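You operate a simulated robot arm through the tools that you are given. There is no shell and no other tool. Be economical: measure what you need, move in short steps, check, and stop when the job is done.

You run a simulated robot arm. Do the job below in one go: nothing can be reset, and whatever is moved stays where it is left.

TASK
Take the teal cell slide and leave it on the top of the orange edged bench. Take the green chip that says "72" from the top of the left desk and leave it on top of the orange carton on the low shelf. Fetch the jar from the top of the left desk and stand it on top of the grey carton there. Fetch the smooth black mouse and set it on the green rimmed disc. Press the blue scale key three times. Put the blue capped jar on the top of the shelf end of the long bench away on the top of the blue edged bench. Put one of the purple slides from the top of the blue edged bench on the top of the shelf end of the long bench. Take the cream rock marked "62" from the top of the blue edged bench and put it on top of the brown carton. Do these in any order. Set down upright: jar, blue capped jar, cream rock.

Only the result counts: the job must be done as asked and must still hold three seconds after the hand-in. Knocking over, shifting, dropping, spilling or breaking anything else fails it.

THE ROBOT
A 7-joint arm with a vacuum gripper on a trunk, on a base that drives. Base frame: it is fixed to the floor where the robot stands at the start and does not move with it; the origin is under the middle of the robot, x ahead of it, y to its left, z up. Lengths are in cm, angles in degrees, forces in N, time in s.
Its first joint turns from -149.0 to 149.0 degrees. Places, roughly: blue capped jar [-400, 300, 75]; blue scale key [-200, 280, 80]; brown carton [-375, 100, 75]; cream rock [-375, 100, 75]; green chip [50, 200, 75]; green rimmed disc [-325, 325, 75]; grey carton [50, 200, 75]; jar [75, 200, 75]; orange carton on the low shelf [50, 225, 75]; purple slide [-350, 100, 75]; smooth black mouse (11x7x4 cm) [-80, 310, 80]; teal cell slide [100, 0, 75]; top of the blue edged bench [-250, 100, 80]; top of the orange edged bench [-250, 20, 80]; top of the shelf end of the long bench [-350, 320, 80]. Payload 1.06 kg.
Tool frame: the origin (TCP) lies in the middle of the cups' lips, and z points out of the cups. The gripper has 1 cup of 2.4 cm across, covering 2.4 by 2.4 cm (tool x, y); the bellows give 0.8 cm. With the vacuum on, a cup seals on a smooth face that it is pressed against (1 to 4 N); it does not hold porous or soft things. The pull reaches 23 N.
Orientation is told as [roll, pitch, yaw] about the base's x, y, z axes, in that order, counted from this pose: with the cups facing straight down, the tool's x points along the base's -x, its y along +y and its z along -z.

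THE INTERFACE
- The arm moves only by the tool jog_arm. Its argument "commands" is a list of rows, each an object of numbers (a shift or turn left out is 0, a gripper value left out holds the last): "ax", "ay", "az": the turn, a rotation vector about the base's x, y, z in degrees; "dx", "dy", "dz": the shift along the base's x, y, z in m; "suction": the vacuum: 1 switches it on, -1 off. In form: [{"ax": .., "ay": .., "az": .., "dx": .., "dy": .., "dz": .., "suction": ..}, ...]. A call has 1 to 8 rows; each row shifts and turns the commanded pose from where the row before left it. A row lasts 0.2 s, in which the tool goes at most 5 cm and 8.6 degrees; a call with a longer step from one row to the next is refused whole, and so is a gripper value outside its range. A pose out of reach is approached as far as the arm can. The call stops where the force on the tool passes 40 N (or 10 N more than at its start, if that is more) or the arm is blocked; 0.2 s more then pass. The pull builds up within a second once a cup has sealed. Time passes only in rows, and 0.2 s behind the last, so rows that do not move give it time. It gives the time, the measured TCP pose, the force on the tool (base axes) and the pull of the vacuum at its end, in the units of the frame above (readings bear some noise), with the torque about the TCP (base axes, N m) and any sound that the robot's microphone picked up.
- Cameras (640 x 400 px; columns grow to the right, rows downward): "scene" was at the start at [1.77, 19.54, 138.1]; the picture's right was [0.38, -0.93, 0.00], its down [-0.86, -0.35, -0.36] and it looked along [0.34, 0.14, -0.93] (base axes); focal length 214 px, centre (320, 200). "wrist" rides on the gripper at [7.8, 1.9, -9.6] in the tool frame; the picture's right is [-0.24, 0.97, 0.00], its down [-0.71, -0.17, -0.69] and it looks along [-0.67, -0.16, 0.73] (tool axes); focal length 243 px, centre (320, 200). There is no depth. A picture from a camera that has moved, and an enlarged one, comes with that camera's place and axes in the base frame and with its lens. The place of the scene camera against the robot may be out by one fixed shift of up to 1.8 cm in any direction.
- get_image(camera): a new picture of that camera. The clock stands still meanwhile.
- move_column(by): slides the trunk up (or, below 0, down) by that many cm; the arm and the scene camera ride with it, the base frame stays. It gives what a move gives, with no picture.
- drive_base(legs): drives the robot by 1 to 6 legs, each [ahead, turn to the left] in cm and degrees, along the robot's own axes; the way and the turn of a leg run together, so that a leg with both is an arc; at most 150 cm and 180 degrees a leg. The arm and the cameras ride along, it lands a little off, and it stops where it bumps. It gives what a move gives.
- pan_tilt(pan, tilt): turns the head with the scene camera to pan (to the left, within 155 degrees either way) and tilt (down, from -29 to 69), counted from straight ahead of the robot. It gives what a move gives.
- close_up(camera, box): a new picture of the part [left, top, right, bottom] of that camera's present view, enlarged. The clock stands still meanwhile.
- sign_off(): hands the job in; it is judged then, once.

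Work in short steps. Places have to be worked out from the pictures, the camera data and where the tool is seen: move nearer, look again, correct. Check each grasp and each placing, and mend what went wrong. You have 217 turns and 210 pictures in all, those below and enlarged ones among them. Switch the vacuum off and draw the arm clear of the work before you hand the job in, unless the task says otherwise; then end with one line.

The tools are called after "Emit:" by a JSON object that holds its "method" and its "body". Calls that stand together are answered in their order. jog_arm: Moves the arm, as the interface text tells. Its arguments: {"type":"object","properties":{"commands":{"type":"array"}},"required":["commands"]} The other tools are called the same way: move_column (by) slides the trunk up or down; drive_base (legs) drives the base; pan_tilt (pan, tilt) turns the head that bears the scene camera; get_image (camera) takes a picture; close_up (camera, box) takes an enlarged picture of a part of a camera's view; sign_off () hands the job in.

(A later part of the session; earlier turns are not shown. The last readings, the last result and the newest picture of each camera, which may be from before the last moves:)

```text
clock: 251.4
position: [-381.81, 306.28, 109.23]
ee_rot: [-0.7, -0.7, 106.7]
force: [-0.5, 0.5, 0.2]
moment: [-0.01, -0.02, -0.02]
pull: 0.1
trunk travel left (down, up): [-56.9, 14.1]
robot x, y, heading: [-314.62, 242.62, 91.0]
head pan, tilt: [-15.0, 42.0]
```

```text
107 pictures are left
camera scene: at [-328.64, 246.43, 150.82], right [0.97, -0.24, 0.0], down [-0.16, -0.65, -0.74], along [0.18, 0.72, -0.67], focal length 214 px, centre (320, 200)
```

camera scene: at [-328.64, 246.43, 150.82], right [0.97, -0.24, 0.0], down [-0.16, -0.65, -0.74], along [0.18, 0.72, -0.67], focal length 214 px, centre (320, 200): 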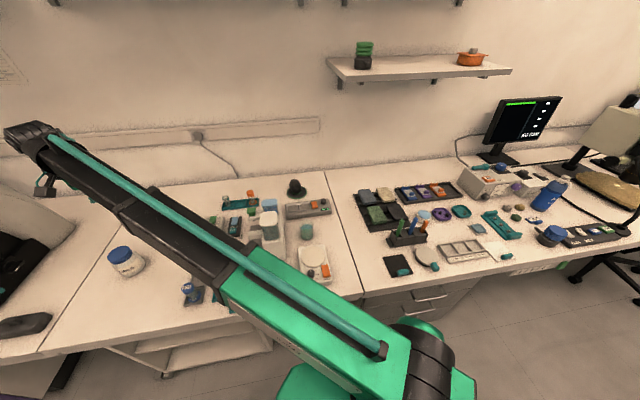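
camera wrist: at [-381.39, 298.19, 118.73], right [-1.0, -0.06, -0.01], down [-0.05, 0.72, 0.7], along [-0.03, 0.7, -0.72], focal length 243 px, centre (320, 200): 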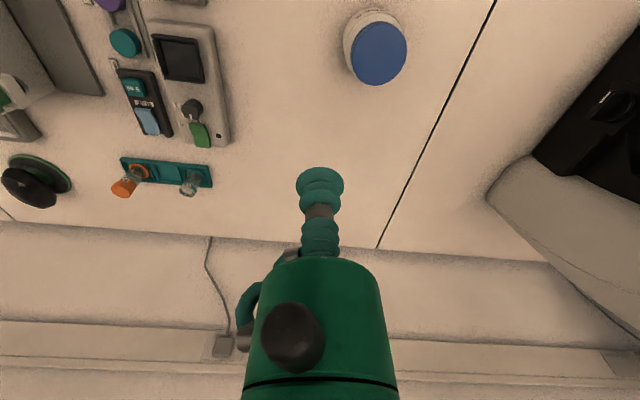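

Jar lid at about (-389,306). I move above it and lower a bit.

Emit:
{"method": "jog_arm", "body": {"commands": [{"dx": -0.036}, {"dx": -0.036}, {"dz": -0.04}, {"dz": -0.04}, {"dz": -0.02}, {}]}}

Emit:
{"method": "get_image", "body": {"camera": "wrist"}}

```text
clock: 252.8
position: [-389.21, 306.15, 98.88]
ee_rot: [-0.8, -0.7, 106.8]
force: [-0.3, 0.4, -0.1]
moment: [-0.01, 0.0, 0.01]
pull: 0.1
trunk travel left (down, up): [-56.9, 14.1]
robot x, y, heading: [-314.7, 243.33, 91.2]
head pan, tilt: [-15.0, 42.0]
```

```text
106 pictures are left
camera wrist: at [-388.75, 297.96, 108.62], right [-1.0, -0.06, -0.01], down [-0.05, 0.72, 0.7], along [-0.03, 0.7, -0.72], focal length 243 px, centre (320, 200)
```

wrist: 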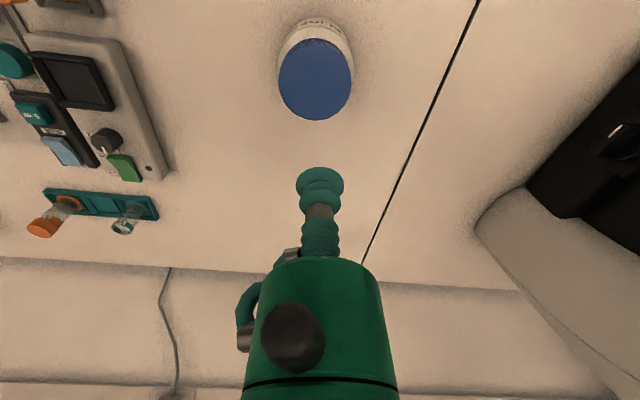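

Lid top ≈z 82.5 at (-388.4,306.4). I descend with suction.

Emit:
{"method": "jog_arm", "body": {"commands": [{"dx": 0.007, "dy": 0.002, "dz": -0.04}, {"dz": -0.045}, {"dz": -0.03, "suction": 1}, {"dz": -0.015}, {"dz": -0.01}, {"dz": -0.006}, {"dz": -0.005}, {}]}}

```text
clock: 254.4
position: [-388.26, 306.31, 85.19]
ee_rot: [-0.4, -1.3, 106.8]
force: [3.0, -3.9, 19.7]
moment: [0.02, 0.07, 0.0]
pull: 22.7
trunk travel left (down, up): [-56.9, 14.1]
robot x, y, heading: [-314.82, 242.82, 91.2]
head pan, tilt: [-15.0, 42.0]
stopped in row 7: the force on the tool passed its limit at 44 N (the readings are from after the stop); the commanded pose is now the measured one
```

Lid was a bit higher (85.5) but it sealed. I lift it.

Emit:
{"method": "jog_arm", "body": {"commands": [{"dz": 0.008}, {"dz": 0.02}, {"dz": 0.04}, {"dz": 0.045}, {"dz": 0.045}, {"dz": 0.045}, {"dz": 0.045}, {}]}}

Emit:
{"method": "get_image", "body": {"camera": "wrist"}}

```text
clock: 256.2
position: [-388.37, 306.44, 109.41]
ee_rot: [-0.5, -1.0, 106.8]
force: [-0.6, 0.3, -4.6]
moment: [0.06, -0.05, -0.02]
pull: 22.4
trunk travel left (down, up): [-56.9, 14.1]
robot x, y, heading: [-314.63, 242.68, 91.3]
head pan, tilt: [-15.0, 42.0]
```

```text
105 pictures are left
camera wrist: at [-387.96, 298.28, 118.93], right [-1.0, -0.06, 0.0], down [-0.04, 0.71, 0.7], along [-0.04, 0.7, -0.72], focal length 243 px, centre (320, 200)
```

wrist: 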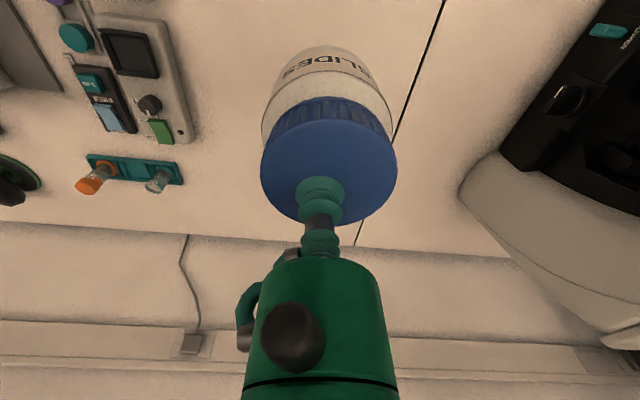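

Held well. I raise the trunk and bring the arm to the robot's front for the drive.

Emit:
{"method": "move_column", "body": {"by": 13.5}}

Emit:
{"method": "jog_arm", "body": {"commands": [{"dx": 0.045, "dy": 0.005}, {"dx": 0.045, "dy": 0.005}, {"dx": 0.045, "dy": 0.005}, {"dx": 0.045, "dy": 0.005}, {"dx": 0.045, "dy": 0.005}, {"dx": 0.045, "dy": 0.005}, {"dx": 0.045, "dy": 0.005}, {"dx": 0.045, "dy": 0.005}]}}

Emit:
{"method": "jog_arm", "body": {"commands": [{"dx": 0.045}, {"dx": 0.045}, {"dx": 0.045}, {"dx": 0.045}, {"dx": 0.04}, {}]}}

Emit:
{"method": "drive_base", "body": {"legs": [[-58, 0], [0, 90]]}}

Emit:
{"method": "pan_tilt", "body": {"pan": 55, "tilt": 35}}

Emit:
{"method": "get_image", "body": {"camera": "scene"}}

```text
clock: 257.8
position: [-388.45, 306.5, 122.73]
ee_rot: [-0.6, -0.9, 106.8]
force: [0.4, 1.4, -4.6]
moment: [0.0, 0.01, -0.01]
pull: 22.5
trunk travel left (down, up): [-70.4, 0.6]
robot x, y, heading: [-314.54, 243.25, 90.9]
head pan, tilt: [-15.0, 42.0]
```

```text
clock: 259.6
position: [-352.17, 310.3, 122.98]
ee_rot: [-0.5, -1.0, 107.0]
force: [0.2, 0.0, -3.7]
moment: [0.03, 0.02, 0.01]
pull: 23.3
trunk travel left (down, up): [-70.4, 0.6]
robot x, y, heading: [-314.77, 243.17, 91.1]
head pan, tilt: [-15.0, 42.0]
```

```text
clock: 261.0
position: [-330.51, 310.62, 122.82]
ee_rot: [-0.5, -0.9, 106.9]
force: [-0.3, 0.1, -3.2]
moment: [0.02, 0.0, 0.0]
pull: 22.4
trunk travel left (down, up): [-70.4, 0.6]
robot x, y, heading: [-314.69, 242.86, 91.5]
head pan, tilt: [-15.0, 42.0]
```

```text
clock: 268.2
position: [-380.95, 167.47, 122.75]
ee_rot: [-0.6, -1.0, -161.7]
force: [-0.6, 0.0, -3.2]
moment: [0.01, 0.01, 0.0]
pull: 23.1
trunk travel left (down, up): [-70.4, 0.6]
robot x, y, heading: [-313.36, 184.78, -177.2]
head pan, tilt: [-15.0, 42.0]
```

```text
clock: 269.6
position: [-380.95, 167.4, 122.87]
ee_rot: [-0.4, -1.0, -161.9]
force: [-1.2, -0.1, -3.6]
moment: [0.0, 0.0, 0.01]
pull: 23.2
trunk travel left (down, up): [-70.4, 0.6]
robot x, y, heading: [-313.42, 184.98, -177.4]
head pan, tilt: [55.0, 35.0]
```

```text
104 pictures are left
camera scene: at [-311.93, 160.99, 165.37], right [-0.84, 0.54, 0.0], down [0.31, 0.48, -0.82], along [-0.44, -0.69, -0.57], focal length 214 px, centre (320, 200)
```

scene: 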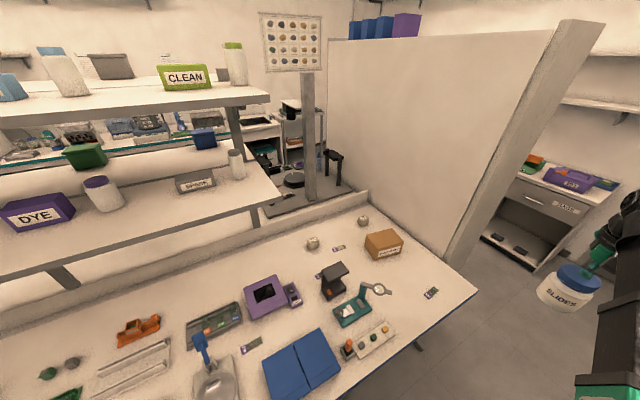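

I zoom on the end of the blue-edged bench.

Emit:
{"method": "close_up", "body": {"camera": "scene", "box": [260, 200, 452, 320]}}

Emit:
{"method": "close_up", "body": {"camera": "scene", "box": [200, 250, 392, 400]}}

```text
3.33 times, centred on (356, 260) of scene
camera zoom: at [-311.93, 160.99, 165.37], right [-0.84, 0.54, 0.0], down [0.31, 0.48, -0.82], along [-0.44, -0.69, -0.57], focal length 715 px, centre (200, 0)
```

zoom: 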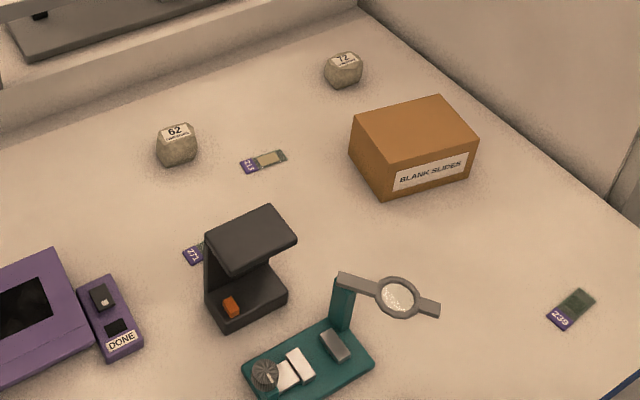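

```text
2.67 times, centred on (296, 325) of scene
camera zoom: at [-311.93, 160.99, 165.37], right [-0.84, 0.54, 0.0], down [0.31, 0.48, -0.82], along [-0.44, -0.69, -0.57], focal length 572 px, centre (384, -133)
```

zoom: 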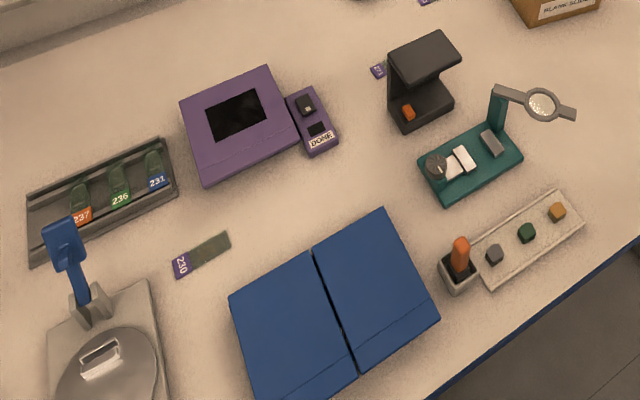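

Layout is clear: rocks 62 and 72, brown carton at (-385,109), slide 239 near the edge, tall board at x≈-411. I'll stand the jar around (-378,128). I swing the arm left first, then drive closer.

Emit:
{"method": "jog_arm", "body": {"commands": [{"dx": 0.02, "dy": -0.04}, {"dx": 0.025, "dy": -0.04}, {"dx": 0.035, "dy": -0.035}, {"dx": 0.04, "dy": -0.03}, {"dx": 0.04, "dy": -0.03}, {"dx": 0.04, "dy": -0.03}, {"dx": 0.04, "dy": -0.03}, {"dx": 0.04, "dy": -0.03}]}}

Emit:
{"method": "jog_arm", "body": {"commands": [{"dx": 0.03, "dy": -0.03}, {"dx": 0.02, "dy": -0.03}, {"dx": 0.0, "dy": -0.02}, {}]}}

Emit:
{"method": "drive_base", "body": {"legs": [[28, 0]]}}

Emit:
{"method": "get_image", "body": {"camera": "wrist"}}

Emit:
{"method": "get_image", "body": {"camera": "scene"}}

```text
clock: 271.4
position: [-352.87, 141.01, 122.92]
ee_rot: [-0.5, -1.0, -161.9]
force: [-0.5, -0.3, -3.0]
moment: [0.02, -0.02, 0.02]
pull: 22.8
trunk travel left (down, up): [-70.4, 0.6]
robot x, y, heading: [-313.45, 184.93, -177.5]
head pan, tilt: [55.0, 35.0]
```

```text
clock: 272.4
position: [-347.88, 132.92, 122.93]
ee_rot: [-0.4, -0.9, -161.9]
force: [-0.5, -0.8, -4.4]
moment: [0.05, -0.02, 0.0]
pull: 23.1
trunk travel left (down, up): [-70.4, 0.6]
robot x, y, heading: [-312.9, 184.75, -177.4]
head pan, tilt: [55.0, 35.0]
```

```text
clock: 274.4
position: [-376.14, 131.6, 122.8]
ee_rot: [-0.5, -1.0, -161.7]
force: [-0.2, -0.7, -3.7]
moment: [0.04, 0.04, 0.01]
pull: 23.0
trunk travel left (down, up): [-70.4, 0.6]
robot x, y, heading: [-341.67, 183.56, -177.6]
head pan, tilt: [55.0, 35.0]
```

```text
101 pictures are left
camera wrist: at [-367.79, 132.31, 132.42], right [0.08, -1.0, 0.0], down [-0.71, -0.06, 0.7], along [-0.7, -0.05, -0.72], focal length 243 px, centre (320, 200)
```

wrist: 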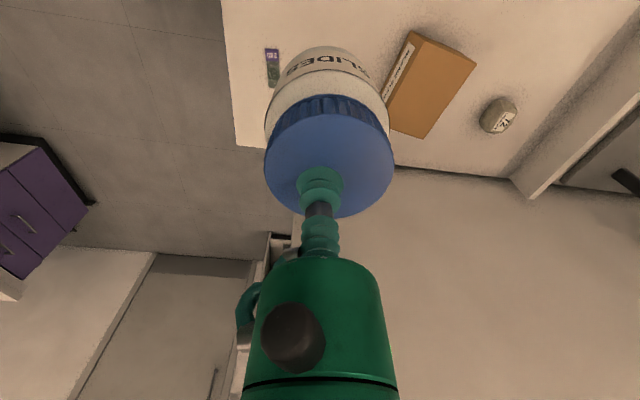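

```text
100 pictures are left
camera scene: at [-340.13, 159.68, 165.37], right [-0.84, 0.54, 0.0], down [0.31, 0.48, -0.82], along [-0.44, -0.69, -0.57], focal length 214 px, centre (320, 200)
```

scene: 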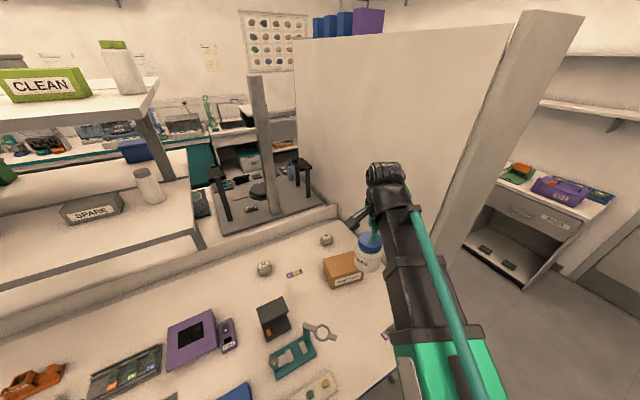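

The spot below is free (slide ≥12 cm, carton ≥13 cm away). I descend to z≈90 at (-377,130).

Emit:
{"method": "jog_arm", "body": {"commands": [{"dx": -0.008, "dy": -0.016, "dz": -0.04}, {"dz": -0.045}, {"dz": -0.045}, {"dz": -0.045}, {"dz": -0.045}, {"dz": -0.045}, {"dz": -0.04}, {}]}}

Emit:
{"method": "get_image", "body": {"camera": "wrist"}}

Emit:
{"method": "get_image", "body": {"camera": "scene"}}

```text
clock: 276.2
position: [-376.89, 130.0, 92.3]
ee_rot: [-0.5, -1.0, -161.8]
force: [-0.9, 0.8, -3.6]
moment: [-0.01, 0.02, -0.03]
pull: 23.1
trunk travel left (down, up): [-70.4, 0.6]
robot x, y, heading: [-341.66, 183.46, -177.4]
head pan, tilt: [55.0, 35.0]
```

```text
99 pictures are left
camera wrist: at [-368.57, 130.66, 101.86], right [0.08, -1.0, 0.0], down [-0.71, -0.06, 0.7], along [-0.7, -0.05, -0.71], focal length 243 px, centre (320, 200)
```

wrist: 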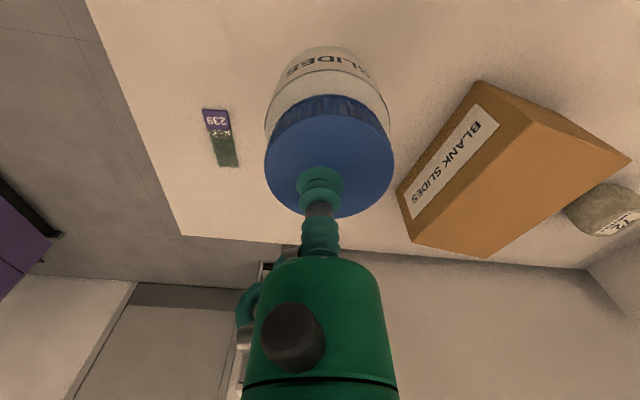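

```text
98 pictures are left
camera scene: at [-340.01, 159.7, 165.37], right [-0.84, 0.54, 0.0], down [0.31, 0.48, -0.82], along [-0.44, -0.69, -0.57], focal length 214 px, centre (320, 200)
```

scene: 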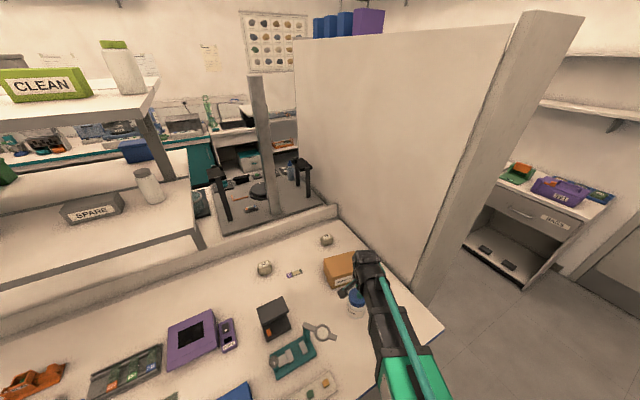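

Good spacing. I lower gently to contact (expected z≈85.5).

Emit:
{"method": "jog_arm", "body": {"commands": [{"dz": -0.035}, {"dz": -0.02}, {"dz": -0.008}, {"dz": -0.004}, {"dz": -0.003}, {}]}}

```text
clock: 277.6
position: [-376.87, 130.11, 85.47]
ee_rot: [-0.5, -1.1, -161.8]
force: [-7.1, 0.9, 19.0]
moment: [0.03, -0.01, -0.02]
pull: 22.7
trunk travel left (down, up): [-70.4, 0.6]
robot x, y, heading: [-341.51, 183.6, -177.4]
head pan, tilt: [55.0, 35.0]
```

Contact. I ease up a little, release, and rise straight.

Emit:
{"method": "jog_arm", "body": {"commands": [{"dz": 0.004}, {"suction": -1}, {}, {}, {"dz": 0.006}, {"dz": 0.02}, {"dz": 0.04}, {"dz": 0.04}]}}

Emit:
{"method": "get_image", "body": {"camera": "wrist"}}

```text
clock: 279.4
position: [-376.72, 130.19, 96.43]
ee_rot: [-0.5, -1.0, -161.7]
force: [0.2, 0.0, 0.4]
moment: [0.03, -0.02, 0.0]
pull: 0.1
trunk travel left (down, up): [-70.4, 0.6]
robot x, y, heading: [-341.79, 183.29, -177.3]
head pan, tilt: [55.0, 35.0]
```

```text
97 pictures are left
camera wrist: at [-368.44, 130.83, 105.96], right [0.08, -1.0, 0.0], down [-0.71, -0.06, 0.7], along [-0.7, -0.05, -0.72], focal length 243 px, centre (320, 200)
```

wrist: 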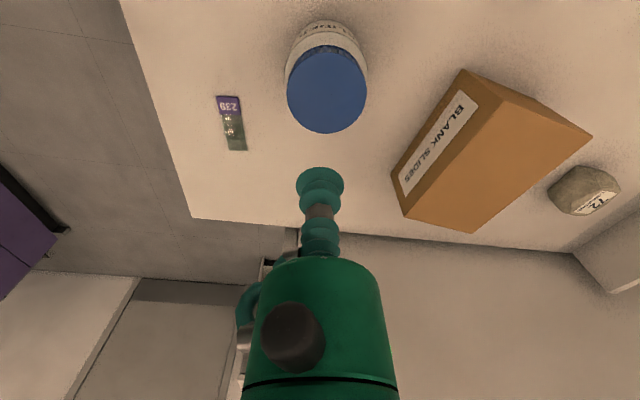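

Jar stands upright on the blue-edged bench. Next rock 62: I rise, turn the tool camera toward me, and go above about (-353,92).

Emit:
{"method": "jog_arm", "body": {"commands": [{"dz": 0.04, "az": 8.5}, {"dz": 0.04, "az": 8.5}, {"dz": 0.04, "az": 8.5}, {"dz": 0.02, "az": 8.5}, {"az": 8.5, "dy": -0.02}, {"az": 8.5, "dy": -0.02}, {"az": 8.5, "dy": -0.03}, {"az": 8.5, "dy": -0.03}]}}

Emit:
{"method": "jog_arm", "body": {"commands": [{"dx": 0.04, "dy": -0.03}, {"dx": 0.04, "dy": -0.03}, {"dx": 0.04, "dy": -0.03}, {"dx": 0.04, "dy": -0.03}, {"dx": 0.03, "dy": -0.04}, {"dx": 0.03, "dy": -0.04}, {"dx": 0.01, "dy": -0.04}, {}]}}

Emit:
{"method": "get_image", "body": {"camera": "wrist"}}

Emit:
{"method": "get_image", "body": {"camera": "scene"}}

```text
clock: 281.2
position: [-376.79, 119.91, 110.44]
ee_rot: [-0.5, -0.9, -93.6]
force: [0.2, 0.6, 0.1]
moment: [0.01, 0.02, -0.01]
pull: 0.2
trunk travel left (down, up): [-70.4, 0.6]
robot x, y, heading: [-341.97, 183.7, -177.3]
head pan, tilt: [55.0, 35.0]
```

```text
clock: 283.0
position: [-353.7, 95.82, 110.67]
ee_rot: [-0.5, -0.8, -93.7]
force: [0.0, 0.3, 0.8]
moment: [-0.02, -0.01, -0.03]
pull: 0.0
trunk travel left (down, up): [-70.4, 0.6]
robot x, y, heading: [-341.62, 183.45, -177.7]
head pan, tilt: [55.0, 35.0]
```

```text
96 pictures are left
camera wrist: at [-351.08, 103.72, 120.13], right [0.95, -0.3, 0.0], down [-0.21, -0.68, 0.7], along [-0.21, -0.67, -0.71], focal length 243 px, centre (320, 200)
```

wrist: 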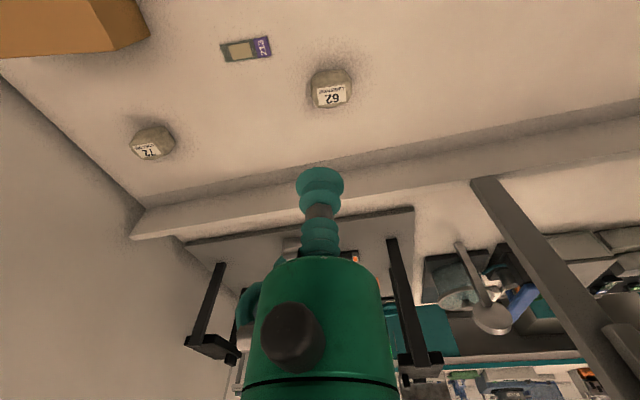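

```text
95 pictures are left
camera scene: at [-340.0, 159.73, 165.38], right [-0.84, 0.54, 0.0], down [0.31, 0.48, -0.82], along [-0.44, -0.69, -0.57], focal length 214 px, centre (320, 200)
```

scene: 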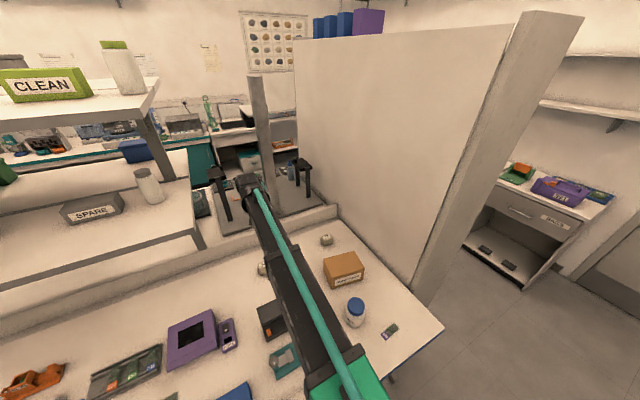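

Rock 62 at about (-354,88.7). I go above and down to z≈91 for a closer look.

Emit:
{"method": "jog_arm", "body": {"commands": [{"dx": -0.003, "dy": -0.036}, {"dy": -0.035, "dz": -0.03}, {"dz": -0.045}, {"dz": -0.045}, {"dz": -0.045}, {"dz": -0.03}, {}]}}

Emit:
{"method": "close_up", "body": {"camera": "wrist", "box": [220, 30, 420, 155]}}

```text
clock: 284.6
position: [-353.94, 88.83, 90.85]
ee_rot: [-0.5, -1.0, -93.7]
force: [0.7, 0.1, 0.7]
moment: [0.01, -0.04, 0.01]
pull: 0.1
trunk travel left (down, up): [-70.4, 0.6]
robot x, y, heading: [-341.81, 183.49, -177.7]
head pan, tilt: [55.0, 35.0]
```

```text
3.20 times, centred on (320, 92) of wrist
camera zoom: at [-351.38, 96.79, 100.42], right [0.95, -0.3, 0.0], down [-0.21, -0.68, 0.7], along [-0.21, -0.67, -0.71], focal length 776 px, centre (320, 544)
```

zoom: 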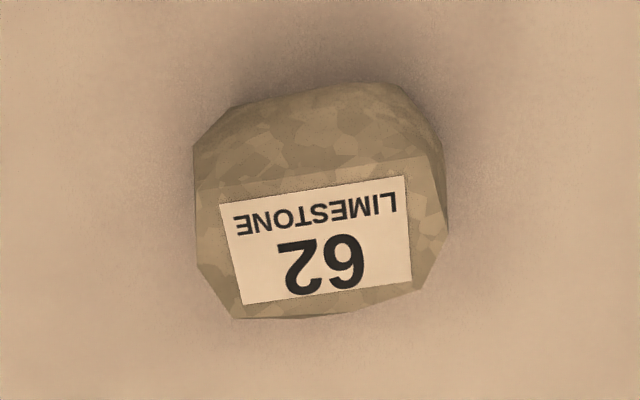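

Label is flat on top at (-354,88.5). I press down with suction in fine steps.

Emit:
{"method": "jog_arm", "body": {"commands": [{"dy": -0.002, "dz": -0.045}, {"dz": -0.02, "suction": 1}, {"dz": -0.01}, {"dz": -0.008}, {"dz": -0.006}, {}]}}

```text
clock: 286.0
position: [-354.0, 88.77, 82.0]
ee_rot: [-0.6, -1.0, -93.7]
force: [0.6, 0.6, 1.0]
moment: [0.02, -0.01, 0.0]
pull: 0.0
trunk travel left (down, up): [-70.4, 0.6]
robot x, y, heading: [-341.76, 183.6, -177.2]
head pan, tilt: [55.0, 35.0]
```

Emit:
{"method": "jog_arm", "body": {"commands": [{"dz": -0.008}, {"dz": -0.006}, {"dz": -0.005}, {}, {}]}}

```text
clock: 287.4
position: [-354.19, 88.61, 80.62]
ee_rot: [-0.5, -1.3, -93.8]
force: [-1.2, -3.4, 14.9]
moment: [0.15, -0.13, 0.04]
pull: 23.1
trunk travel left (down, up): [-70.4, 0.6]
robot x, y, heading: [-341.92, 183.27, -177.5]
head pan, tilt: [55.0, 35.0]
stopped in row 5: the force on the tool passed its limit at 41 N (the readings are from after the stop); the commanded pose is now the measured one
```

Sealed. I lift the rock and check.

Emit:
{"method": "jog_arm", "body": {"commands": [{"dz": 0.01}, {"dz": 0.02}, {"dz": 0.04}, {"dz": 0.045}, {"dz": 0.045}, {"dz": 0.045}, {"dz": 0.045}, {}]}}

Emit:
{"method": "get_image", "body": {"camera": "wrist"}}

```text
clock: 289.2
position: [-354.36, 88.69, 105.28]
ee_rot: [-0.5, -1.1, -93.8]
force: [0.8, -0.7, -4.1]
moment: [0.0, 0.02, 0.01]
pull: 22.6
trunk travel left (down, up): [-70.4, 0.6]
robot x, y, heading: [-341.46, 183.55, -177.4]
head pan, tilt: [55.0, 35.0]
```

```text
93 pictures are left
camera wrist: at [-351.71, 96.54, 114.81], right [0.95, -0.3, 0.0], down [-0.21, -0.68, 0.7], along [-0.21, -0.67, -0.71], focal length 243 px, centre (320, 200)
```

wrist: 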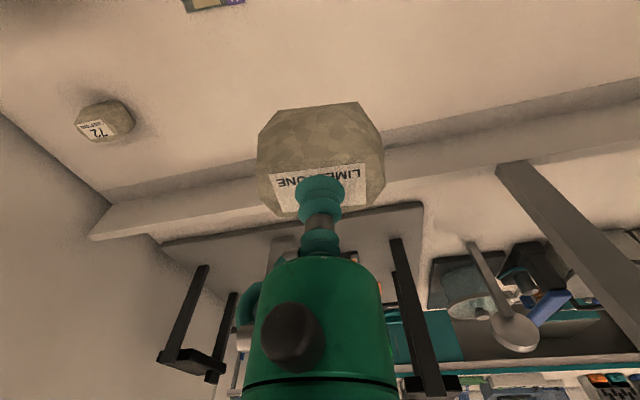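

Rock held. I carry it over the brown carton at height.

Emit:
{"method": "jog_arm", "body": {"commands": [{"dx": -0.036, "dy": 0.027, "dz": 0.01}, {"dx": -0.036, "dy": 0.027, "dz": 0.01}, {"dx": -0.036, "dy": 0.027, "dz": 0.01}, {"dx": -0.036, "dy": 0.027}, {"dx": -0.036, "dy": 0.027}, {"dx": -0.036, "dy": 0.027}, {"dx": -0.036, "dy": 0.027}, {"dx": -0.036, "dy": 0.027}]}}

Emit:
{"method": "get_image", "body": {"camera": "wrist"}}

```text
clock: 291.0
position: [-383.03, 110.58, 108.26]
ee_rot: [-0.5, -1.2, -93.9]
force: [-0.6, 0.7, -4.0]
moment: [0.03, 0.0, -0.02]
pull: 23.0
trunk travel left (down, up): [-70.4, 0.6]
robot x, y, heading: [-341.8, 183.44, -177.4]
head pan, tilt: [55.0, 35.0]
```

```text
92 pictures are left
camera wrist: at [-380.48, 118.48, 117.8], right [0.95, -0.3, 0.0], down [-0.21, -0.68, 0.7], along [-0.21, -0.67, -0.71], focal length 243 px, centre (320, 200)
```

wrist: 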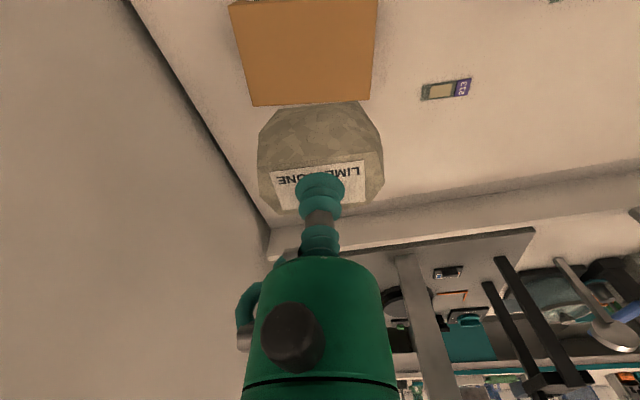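

Carton top centre ≈(-384.8,111). I align and lower to z≈93, then look.

Emit:
{"method": "jog_arm", "body": {"commands": [{"dx": -0.018, "dy": 0.004}, {"dz": -0.04}, {"dz": -0.04}, {"dz": -0.04}, {"dz": -0.02}, {}]}}

Emit:
{"method": "get_image", "body": {"camera": "wrist"}}

Emit:
{"method": "close_up", "body": {"camera": "scene", "box": [280, 220, 440, 320]}}

```text
clock: 292.4
position: [-384.67, 110.85, 94.17]
ee_rot: [-0.5, -1.1, -93.8]
force: [0.0, -0.2, -3.6]
moment: [0.01, -0.03, 0.04]
pull: 22.8
trunk travel left (down, up): [-70.4, 0.6]
robot x, y, heading: [-341.69, 183.66, -177.3]
head pan, tilt: [55.0, 35.0]
```

```text
91 pictures are left
camera wrist: at [-382.05, 118.72, 103.74], right [0.95, -0.3, 0.0], down [-0.21, -0.68, 0.7], along [-0.21, -0.67, -0.71], focal length 243 px, centre (320, 200)
```

wrist: 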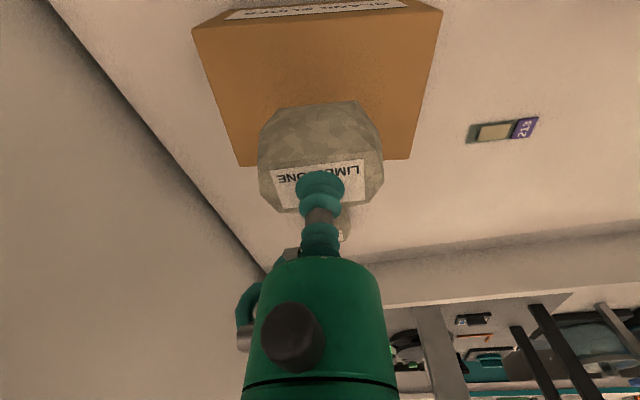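

```text
4.00 times, centred on (360, 270) of scene
camera zoom: at [-340.03, 159.68, 165.37], right [-0.84, 0.54, 0.0], down [0.31, 0.48, -0.82], along [-0.44, -0.69, -0.57], focal length 858 px, centre (160, -80)
```

zoom: 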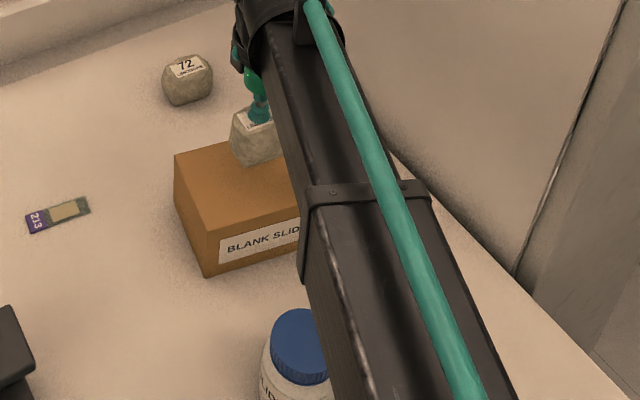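

Centred well. I nudge 0.5 cm and lower to contact.

Emit:
{"method": "jog_arm", "body": {"commands": [{"dy": 0.005, "dz": -0.015}, {"dz": -0.012}, {"dz": -0.008}, {"dz": -0.005}, {"dz": -0.004}, {}]}}

```text
clock: 293.8
position: [-384.62, 111.21, 90.1]
ee_rot: [-0.6, -1.3, -93.7]
force: [-3.4, -5.2, 16.3]
moment: [0.09, -0.13, -0.02]
pull: 23.3
trunk travel left (down, up): [-70.4, 0.6]
robot x, y, heading: [-341.48, 183.59, -177.4]
head pan, tilt: [55.0, 35.0]
```

Contact. I ease up, release, and rise straight.

Emit:
{"method": "jog_arm", "body": {"commands": [{"dz": 0.003}, {"suction": -1}, {}, {}, {"dz": 0.006}, {"dz": 0.02}, {"dz": 0.04}, {"dz": 0.045}]}}

Emit:
{"method": "get_image", "body": {"camera": "wrist"}}

```text
clock: 295.6
position: [-384.99, 111.29, 101.32]
ee_rot: [-0.5, -1.1, -93.8]
force: [-0.2, 0.1, -0.2]
moment: [0.02, 0.0, 0.02]
pull: 0.0
trunk travel left (down, up): [-70.4, 0.6]
robot x, y, heading: [-341.45, 183.18, -177.3]
head pan, tilt: [55.0, 35.0]
```

```text
89 pictures are left
camera wrist: at [-382.32, 119.31, 110.83], right [0.95, -0.3, 0.0], down [-0.21, -0.68, 0.7], along [-0.21, -0.67, -0.71], focal length 243 px, centre (320, 200)
```

wrist: 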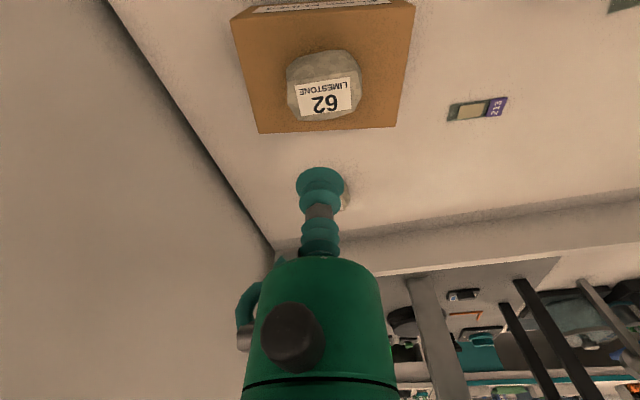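

Rock 62 sits upright on the brown carton. Now a purple slide: I take 213 near (-365,97.5).

Emit:
{"method": "jog_arm", "body": {"commands": [{"dz": 0.02, "dx": 0.03, "dy": -0.02}, {"dx": 0.04, "dy": -0.028}, {"dx": 0.04, "dy": -0.028}, {"dx": 0.04, "dy": -0.028}, {"dx": 0.04, "dy": -0.028}, {"dx": 0.01, "dy": -0.006, "dz": -0.02}, {"dz": -0.04}, {"dz": -0.04}]}}

Emit:
{"method": "get_image", "body": {"camera": "wrist"}}

```text
clock: 297.4
position: [-364.85, 97.27, 93.15]
ee_rot: [-0.5, -1.1, -93.9]
force: [-0.4, -0.8, 0.3]
moment: [0.01, 0.01, 0.01]
pull: 0.1
trunk travel left (down, up): [-70.4, 0.6]
robot x, y, heading: [-341.88, 183.81, -177.6]
head pan, tilt: [55.0, 35.0]
```

```text
88 pictures are left
camera wrist: at [-362.15, 105.25, 102.75], right [0.95, -0.3, 0.0], down [-0.21, -0.68, 0.7], along [-0.21, -0.67, -0.71], focal length 243 px, centre (320, 200)
```

wrist: 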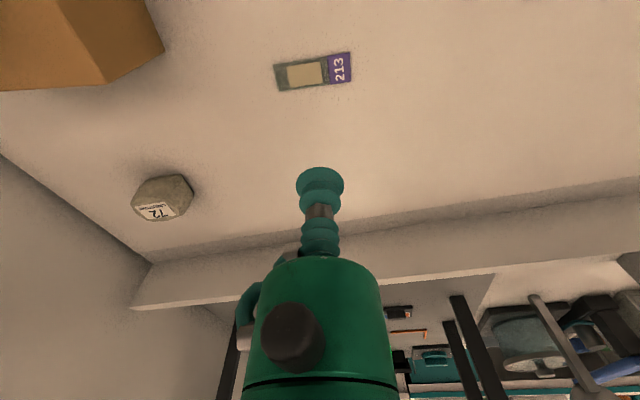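

I target the purple label end of slide 213; descend to z≈81 and zoom.

Emit:
{"method": "jog_arm", "body": {"commands": [{"dx": 0.02, "dz": -0.04}, {"dz": -0.04}, {"dz": -0.04}, {}]}}

Emit:
{"method": "close_up", "body": {"camera": "wrist", "box": [220, 90, 380, 190]}}

```text
clock: 298.4
position: [-362.84, 97.2, 81.31]
ee_rot: [-0.5, -1.2, -93.8]
force: [0.1, 0.4, -0.6]
moment: [-0.02, -0.01, 0.03]
pull: 0.1
trunk travel left (down, up): [-70.4, 0.6]
robot x, y, heading: [-341.66, 183.81, -177.5]
head pan, tilt: [55.0, 35.0]
```

```text
4.00 times, centred on (300, 140) of wrist
camera zoom: at [-360.17, 105.19, 90.84], right [0.95, -0.3, 0.0], down [-0.21, -0.68, 0.7], along [-0.21, -0.67, -0.71], focal length 970 px, centre (400, 440)
```

zoom: 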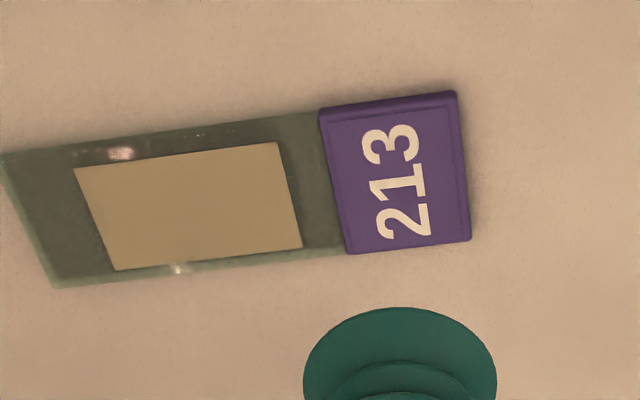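

The label is only as wide as the cup; the flat cover patch near the slide's middle suits better. I move over it and press.

Emit:
{"method": "jog_arm", "body": {"commands": [{"dx": -0.036, "dy": 0.004, "suction": 1}, {"dz": -0.03}, {"dz": -0.012}, {"dz": -0.006}, {"dz": -0.004}, {}, {}]}}

```text
clock: 300.0
position: [-366.28, 97.68, 76.17]
ee_rot: [-0.5, -1.2, -93.9]
force: [-1.0, -1.9, 6.9]
moment: [0.1, -0.08, -0.04]
pull: 23.0
trunk travel left (down, up): [-70.4, 0.6]
robot x, y, heading: [-341.29, 183.56, -177.7]
head pan, tilt: [55.0, 35.0]
```

Sealed. I lift and check the slide hangs.

Emit:
{"method": "jog_arm", "body": {"commands": [{"dz": 0.008}, {"dz": 0.02}, {"dz": 0.04}, {"dz": 0.045}, {"dz": 0.045}, {"dz": 0.045}, {"dz": 0.045}, {}]}}

Emit:
{"method": "get_image", "body": {"camera": "wrist"}}

Emit:
{"method": "get_image", "body": {"camera": "scene"}}

```text
clock: 301.8
position: [-366.36, 97.77, 100.88]
ee_rot: [-0.5, -1.1, -93.8]
force: [0.2, 0.3, -0.1]
moment: [0.0, 0.0, -0.02]
pull: 22.9
trunk travel left (down, up): [-70.4, 0.6]
robot x, y, heading: [-341.84, 183.75, -177.3]
head pan, tilt: [55.0, 35.0]
```

```text
86 pictures are left
camera wrist: at [-363.73, 105.63, 110.36], right [0.95, -0.3, 0.0], down [-0.21, -0.68, 0.7], along [-0.21, -0.67, -0.71], focal length 243 px, centre (320, 200)
```

wrist: 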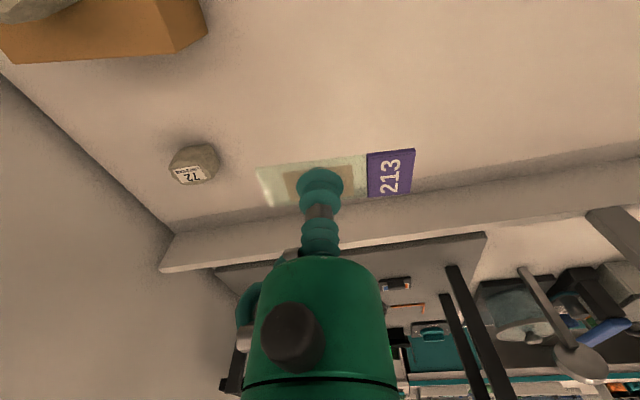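

```text
85 pictures are left
camera scene: at [-340.01, 159.69, 165.37], right [-0.84, 0.54, 0.0], down [0.31, 0.48, -0.82], along [-0.44, -0.69, -0.57], focal length 214 px, centre (320, 200)
```

scene: 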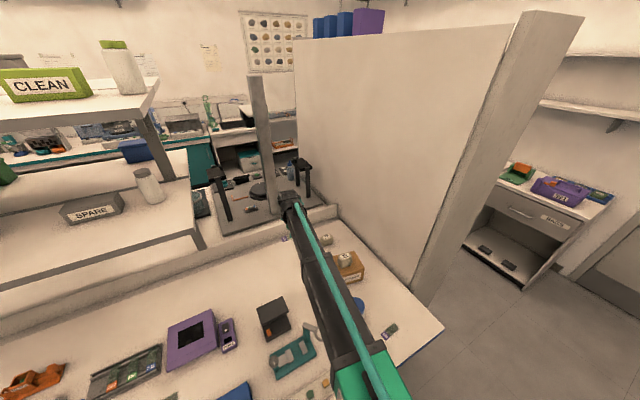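

Slide hangs well. I raise and retract, back off from the board, turn to the long bench, and drive up to it.

Emit:
{"method": "jog_arm", "body": {"commands": [{"dz": 0.045}, {"dz": 0.045}, {"dz": 0.045}, {"dz": 0.045}, {"dx": 0.01, "dy": 0.045}, {"dx": 0.01, "dy": 0.045}, {"dx": 0.01, "dy": 0.045}, {"dx": 0.01, "dy": 0.03}]}}

Emit:
{"method": "drive_base", "body": {"legs": [[-20, 0], [0, -90], [42, 0]]}}

Emit:
{"method": "pan_tilt", "body": {"pan": 35, "tilt": 42}}

Emit:
{"method": "get_image", "body": {"camera": "scene"}}

```text
clock: 303.6
position: [-362.21, 114.56, 118.78]
ee_rot: [-0.5, -1.3, -93.8]
force: [-0.5, 0.8, -0.8]
moment: [-0.04, -0.02, 0.02]
pull: 23.0
trunk travel left (down, up): [-70.4, 0.6]
robot x, y, heading: [-341.84, 183.81, -177.2]
head pan, tilt: [55.0, 35.0]
```

```text
clock: 311.1
position: [-393.06, 246.45, 118.85]
ee_rot: [-0.5, -1.2, 176.4]
force: [0.1, 0.9, -0.7]
moment: [0.0, 0.04, -0.02]
pull: 22.8
trunk travel left (down, up): [-70.4, 0.6]
robot x, y, heading: [-323.99, 226.01, 92.6]
head pan, tilt: [55.0, 35.0]
```

```text
clock: 312.0
position: [-393.15, 246.43, 118.82]
ee_rot: [-0.5, -1.2, 176.4]
force: [0.0, -0.6, -0.5]
moment: [0.01, 0.05, -0.01]
pull: 23.0
trunk travel left (down, up): [-70.4, 0.6]
robot x, y, heading: [-323.81, 226.08, 92.7]
head pan, tilt: [35.0, 42.0]
```

```text
84 pictures are left
camera scene: at [-344.64, 227.8, 164.33], right [0.79, 0.61, 0.0], down [0.41, -0.53, -0.74], along [-0.46, 0.59, -0.67], focal length 214 px, centre (320, 200)
```

scene: 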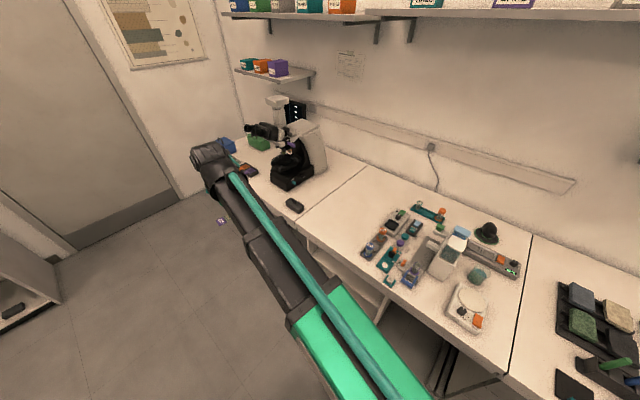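

Free area around (-379,299). I swing the slide over there, then descend.

Emit:
{"method": "jog_arm", "body": {"commands": [{"dx": 0.005, "dy": 0.047}, {"dx": 0.01, "dy": 0.047}, {"dx": 0.013, "dy": 0.047}, {"dx": 0.013, "dy": 0.047}, {"dx": 0.013, "dy": 0.047}, {"dx": 0.013, "dy": 0.047}, {"dx": 0.013, "dy": 0.047}, {"dx": 0.013, "dy": 0.047}]}}

Emit:
{"method": "jog_arm", "body": {"commands": [{"dx": 0.013, "dy": 0.045}, {"dx": 0.013, "dy": 0.045}, {"dx": 0.013, "dy": 0.045}, {"dz": -0.045}, {"dz": -0.045}, {"dz": -0.045}, {"dz": -0.045}, {}]}}

Emit:
{"method": "get_image", "body": {"camera": "wrist"}}

Emit:
{"method": "get_image", "body": {"camera": "scene"}}

```text
clock: 313.8
position: [-383.81, 283.82, 118.7]
ee_rot: [-0.4, -1.0, 176.5]
force: [-1.1, -0.2, -0.2]
moment: [0.0, 0.0, 0.02]
pull: 22.4
trunk travel left (down, up): [-70.4, 0.6]
robot x, y, heading: [-323.53, 226.37, 92.7]
head pan, tilt: [35.0, 42.0]
```

```text
clock: 315.6
position: [-379.93, 297.45, 100.76]
ee_rot: [-0.4, -1.2, 176.4]
force: [-0.4, -0.2, 0.6]
moment: [0.0, -0.03, -0.03]
pull: 23.1
trunk travel left (down, up): [-70.4, 0.6]
robot x, y, heading: [-324.0, 226.24, 92.8]
head pan, tilt: [35.0, 42.0]
```

```text
83 pictures are left
camera wrist: at [-371.9, 295.11, 110.39], right [-0.3, -0.96, 0.0], down [-0.68, 0.21, 0.7], along [-0.67, 0.21, -0.71], focal length 243 px, centre (320, 200)
```

wrist: 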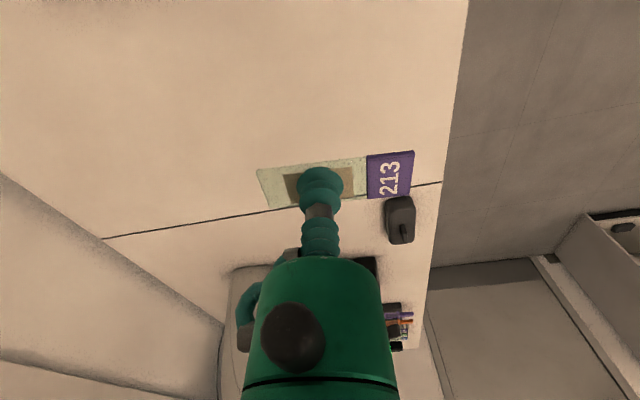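

```text
82 pictures are left
camera scene: at [-344.62, 227.8, 164.33], right [0.79, 0.61, 0.0], down [0.41, -0.53, -0.74], along [-0.46, 0.59, -0.67], focal length 214 px, centre (320, 200)
```

scene: 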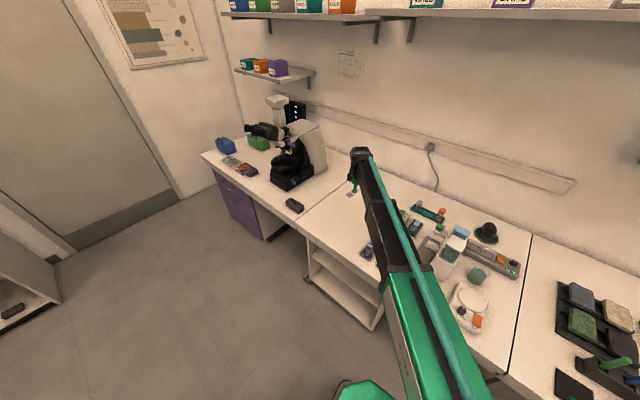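

Clear below. I descend to near the bench and then feel for contact.

Emit:
{"method": "jog_arm", "body": {"commands": [{"dz": -0.045}, {"dz": -0.045}, {"dz": -0.045}, {"dz": -0.045}, {"dz": -0.04}, {"dz": -0.015}, {"dz": -0.006}, {}]}}

Emit:
{"method": "jog_arm", "body": {"commands": [{"dz": -0.004}, {"dz": -0.003}, {}]}}

```text
clock: 317.4
position: [-379.93, 297.68, 76.58]
ee_rot: [-0.5, -1.2, 176.4]
force: [0.6, 1.0, -0.4]
moment: [0.0, 0.01, -0.01]
pull: 22.8
trunk travel left (down, up): [-70.4, 0.6]
robot x, y, heading: [-323.75, 226.57, 92.7]
head pan, tilt: [35.0, 42.0]
```

```text
clock: 318.2
position: [-379.91, 297.45, 76.1]
ee_rot: [-0.6, -1.2, 176.4]
force: [-1.4, 2.2, 11.0]
moment: [-0.08, -0.11, -0.01]
pull: 22.8
trunk travel left (down, up): [-70.4, 0.6]
robot x, y, heading: [-323.86, 226.27, 92.8]
head pan, tilt: [35.0, 42.0]
```

Contact. I release and rise.

Emit:
{"method": "jog_arm", "body": {"commands": [{"suction": -1}, {}, {}, {"dz": 0.006}, {"dz": 0.03}, {"dz": 0.045}, {"dz": 0.045}, {"dz": 0.045}]}}

Emit:
{"method": "get_image", "body": {"camera": "wrist"}}

Emit:
{"method": "close_up", "body": {"camera": "scene", "box": [320, 160, 540, 298]}}

```text
clock: 320.0
position: [-380.08, 297.52, 93.1]
ee_rot: [-0.5, -1.1, 176.5]
force: [-0.2, 0.2, 0.7]
moment: [0.0, 0.01, 0.02]
pull: 0.1
trunk travel left (down, up): [-70.4, 0.6]
robot x, y, heading: [-323.96, 225.87, 92.9]
head pan, tilt: [35.0, 42.0]
```

```text
81 pictures are left
camera wrist: at [-371.97, 295.15, 102.7], right [-0.3, -0.96, 0.0], down [-0.68, 0.21, 0.7], along [-0.67, 0.21, -0.71], focal length 243 px, centre (320, 200)
```

wrist: 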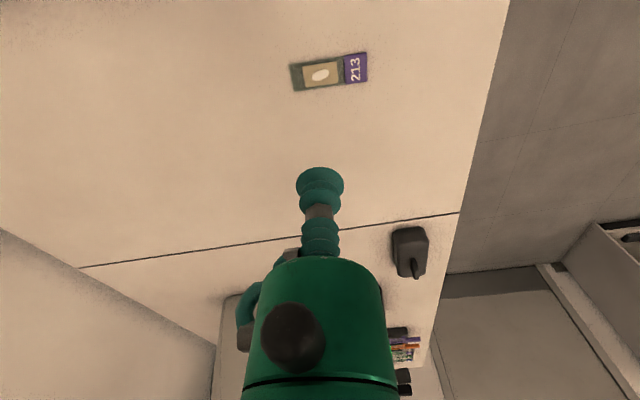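

```text
2.90 times, centred on (430, 229) of scene
camera zoom: at [-344.61, 227.78, 164.32], right [0.79, 0.61, 0.0], down [0.41, -0.53, -0.74], along [-0.46, 0.59, -0.67], focal length 622 px, centre (1, 116)
```

zoom: 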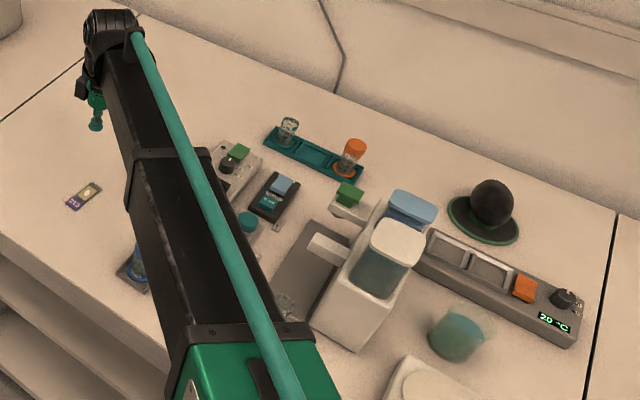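

I zoom on the slide's pale spot and on the mouse to make sure both are fine.

Emit:
{"method": "close_up", "body": {"camera": "wrist", "box": [270, 40, 390, 115]}}

Emit:
{"method": "close_up", "body": {"camera": "scene", "box": [455, 205, 535, 255]}}

```text
5.33 times, centred on (330, 78) of wrist
camera zoom: at [-371.97, 295.15, 102.7], right [-0.3, -0.96, 0.0], down [-0.68, 0.21, 0.7], along [-0.67, 0.21, -0.71], focal length 1294 px, centre (267, 853)
```

zoom: 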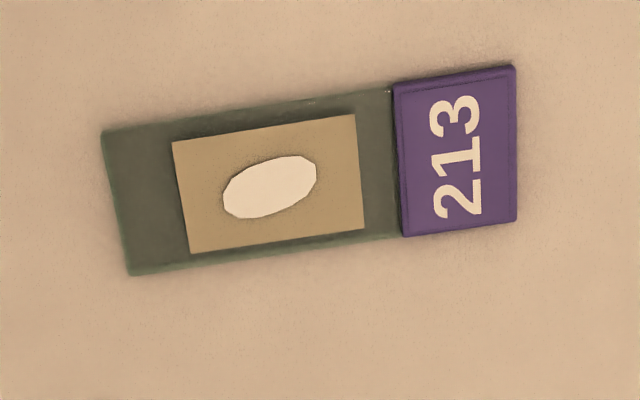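

```text
8.00 times, centred on (495, 230) of scene
camera zoom: at [-344.61, 227.78, 164.32], right [0.79, 0.61, 0.0], down [0.41, -0.53, -0.74], along [-0.46, 0.59, -0.67], focal length 1716 px, centre (-1080, -40)
```

zoom: 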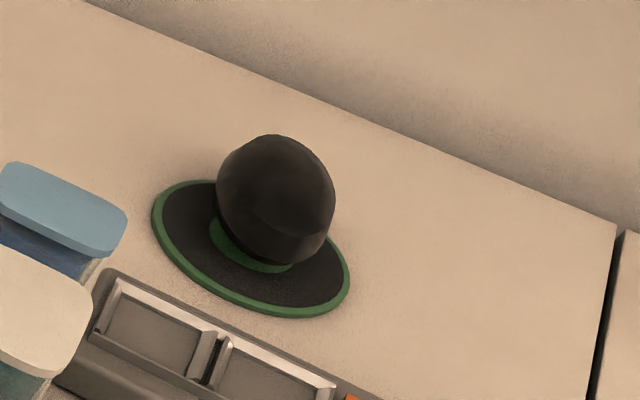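

The slide is in place (its film took a slight cup mark), and the mouse sits steady on the disc. Now the scale key: I raise, fold the arm, and drive to about x=-205.

Emit:
{"method": "jog_arm", "body": {"commands": [{"dz": 0.045}, {"dz": 0.045}, {"dz": 0.045}, {"dz": 0.045}, {"dz": 0.045}, {"dx": 0.03, "dy": -0.035}, {"dx": 0.03, "dy": -0.035}, {"dx": 0.03, "dy": -0.035}]}}

Emit:
{"method": "drive_base", "body": {"legs": [[-38, 0], [0, -92], [113, 0]]}}

Emit:
{"method": "pan_tilt", "body": {"pan": 75, "tilt": 40}}

Emit:
{"method": "get_image", "body": {"camera": "scene"}}

```text
clock: 321.8
position: [-370.56, 286.7, 115.88]
ee_rot: [-0.5, -1.1, 176.5]
force: [-0.4, 0.1, -0.4]
moment: [0.02, -0.01, 0.02]
pull: 0.0
trunk travel left (down, up): [-70.4, 0.6]
robot x, y, heading: [-323.87, 226.12, 92.9]
head pan, tilt: [35.0, 42.0]
```

```text
clock: 333.4
position: [-148.53, 234.34, 115.78]
ee_rot: [-0.5, -1.2, 84.6]
force: [-0.2, -0.8, -0.2]
moment: [-0.01, 0.01, 0.02]
pull: 0.1
trunk travel left (down, up): [-70.4, 0.6]
robot x, y, heading: [-210.75, 189.48, 1.1]
head pan, tilt: [35.0, 42.0]
```

```text
clock: 334.4
position: [-148.71, 234.43, 115.82]
ee_rot: [-0.5, -1.2, 84.6]
force: [-0.1, 0.1, -0.1]
moment: [-0.02, 0.03, 0.01]
pull: 0.0
trunk travel left (down, up): [-70.4, 0.6]
robot x, y, heading: [-210.94, 189.6, 0.9]
head pan, tilt: [75.0, 40.0]
```

```text
77 pictures are left
camera scene: at [-212.36, 215.12, 164.62], right [0.97, -0.24, 0.0], down [-0.16, -0.62, -0.77], along [0.19, 0.74, -0.64], focal length 214 px, centre (320, 200)
```

scene: 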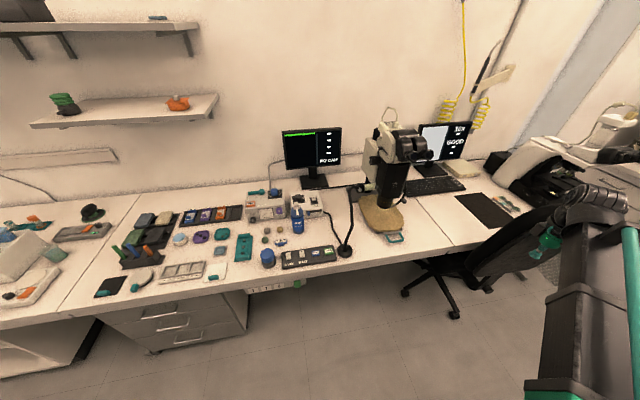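

I zoom on the key panel.

Emit:
{"method": "close_up", "body": {"camera": "scene", "box": [250, 220, 370, 295]}}

```text
5.33 times, centred on (310, 258) of scene
camera zoom: at [-212.36, 215.12, 164.62], right [0.97, -0.24, 0.0], down [-0.16, -0.62, -0.77], along [0.19, 0.74, -0.64], focal length 1144 px, centre (373, -107)
```

zoom: 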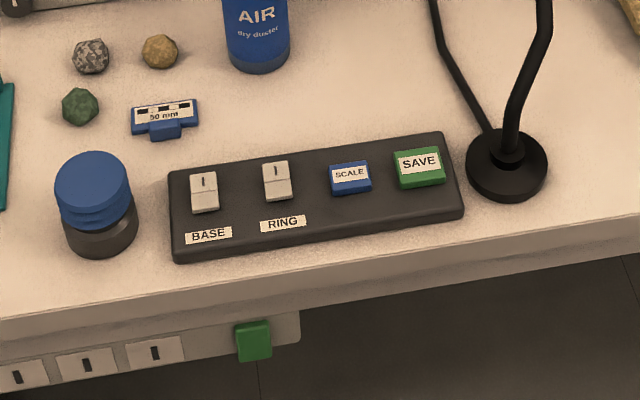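

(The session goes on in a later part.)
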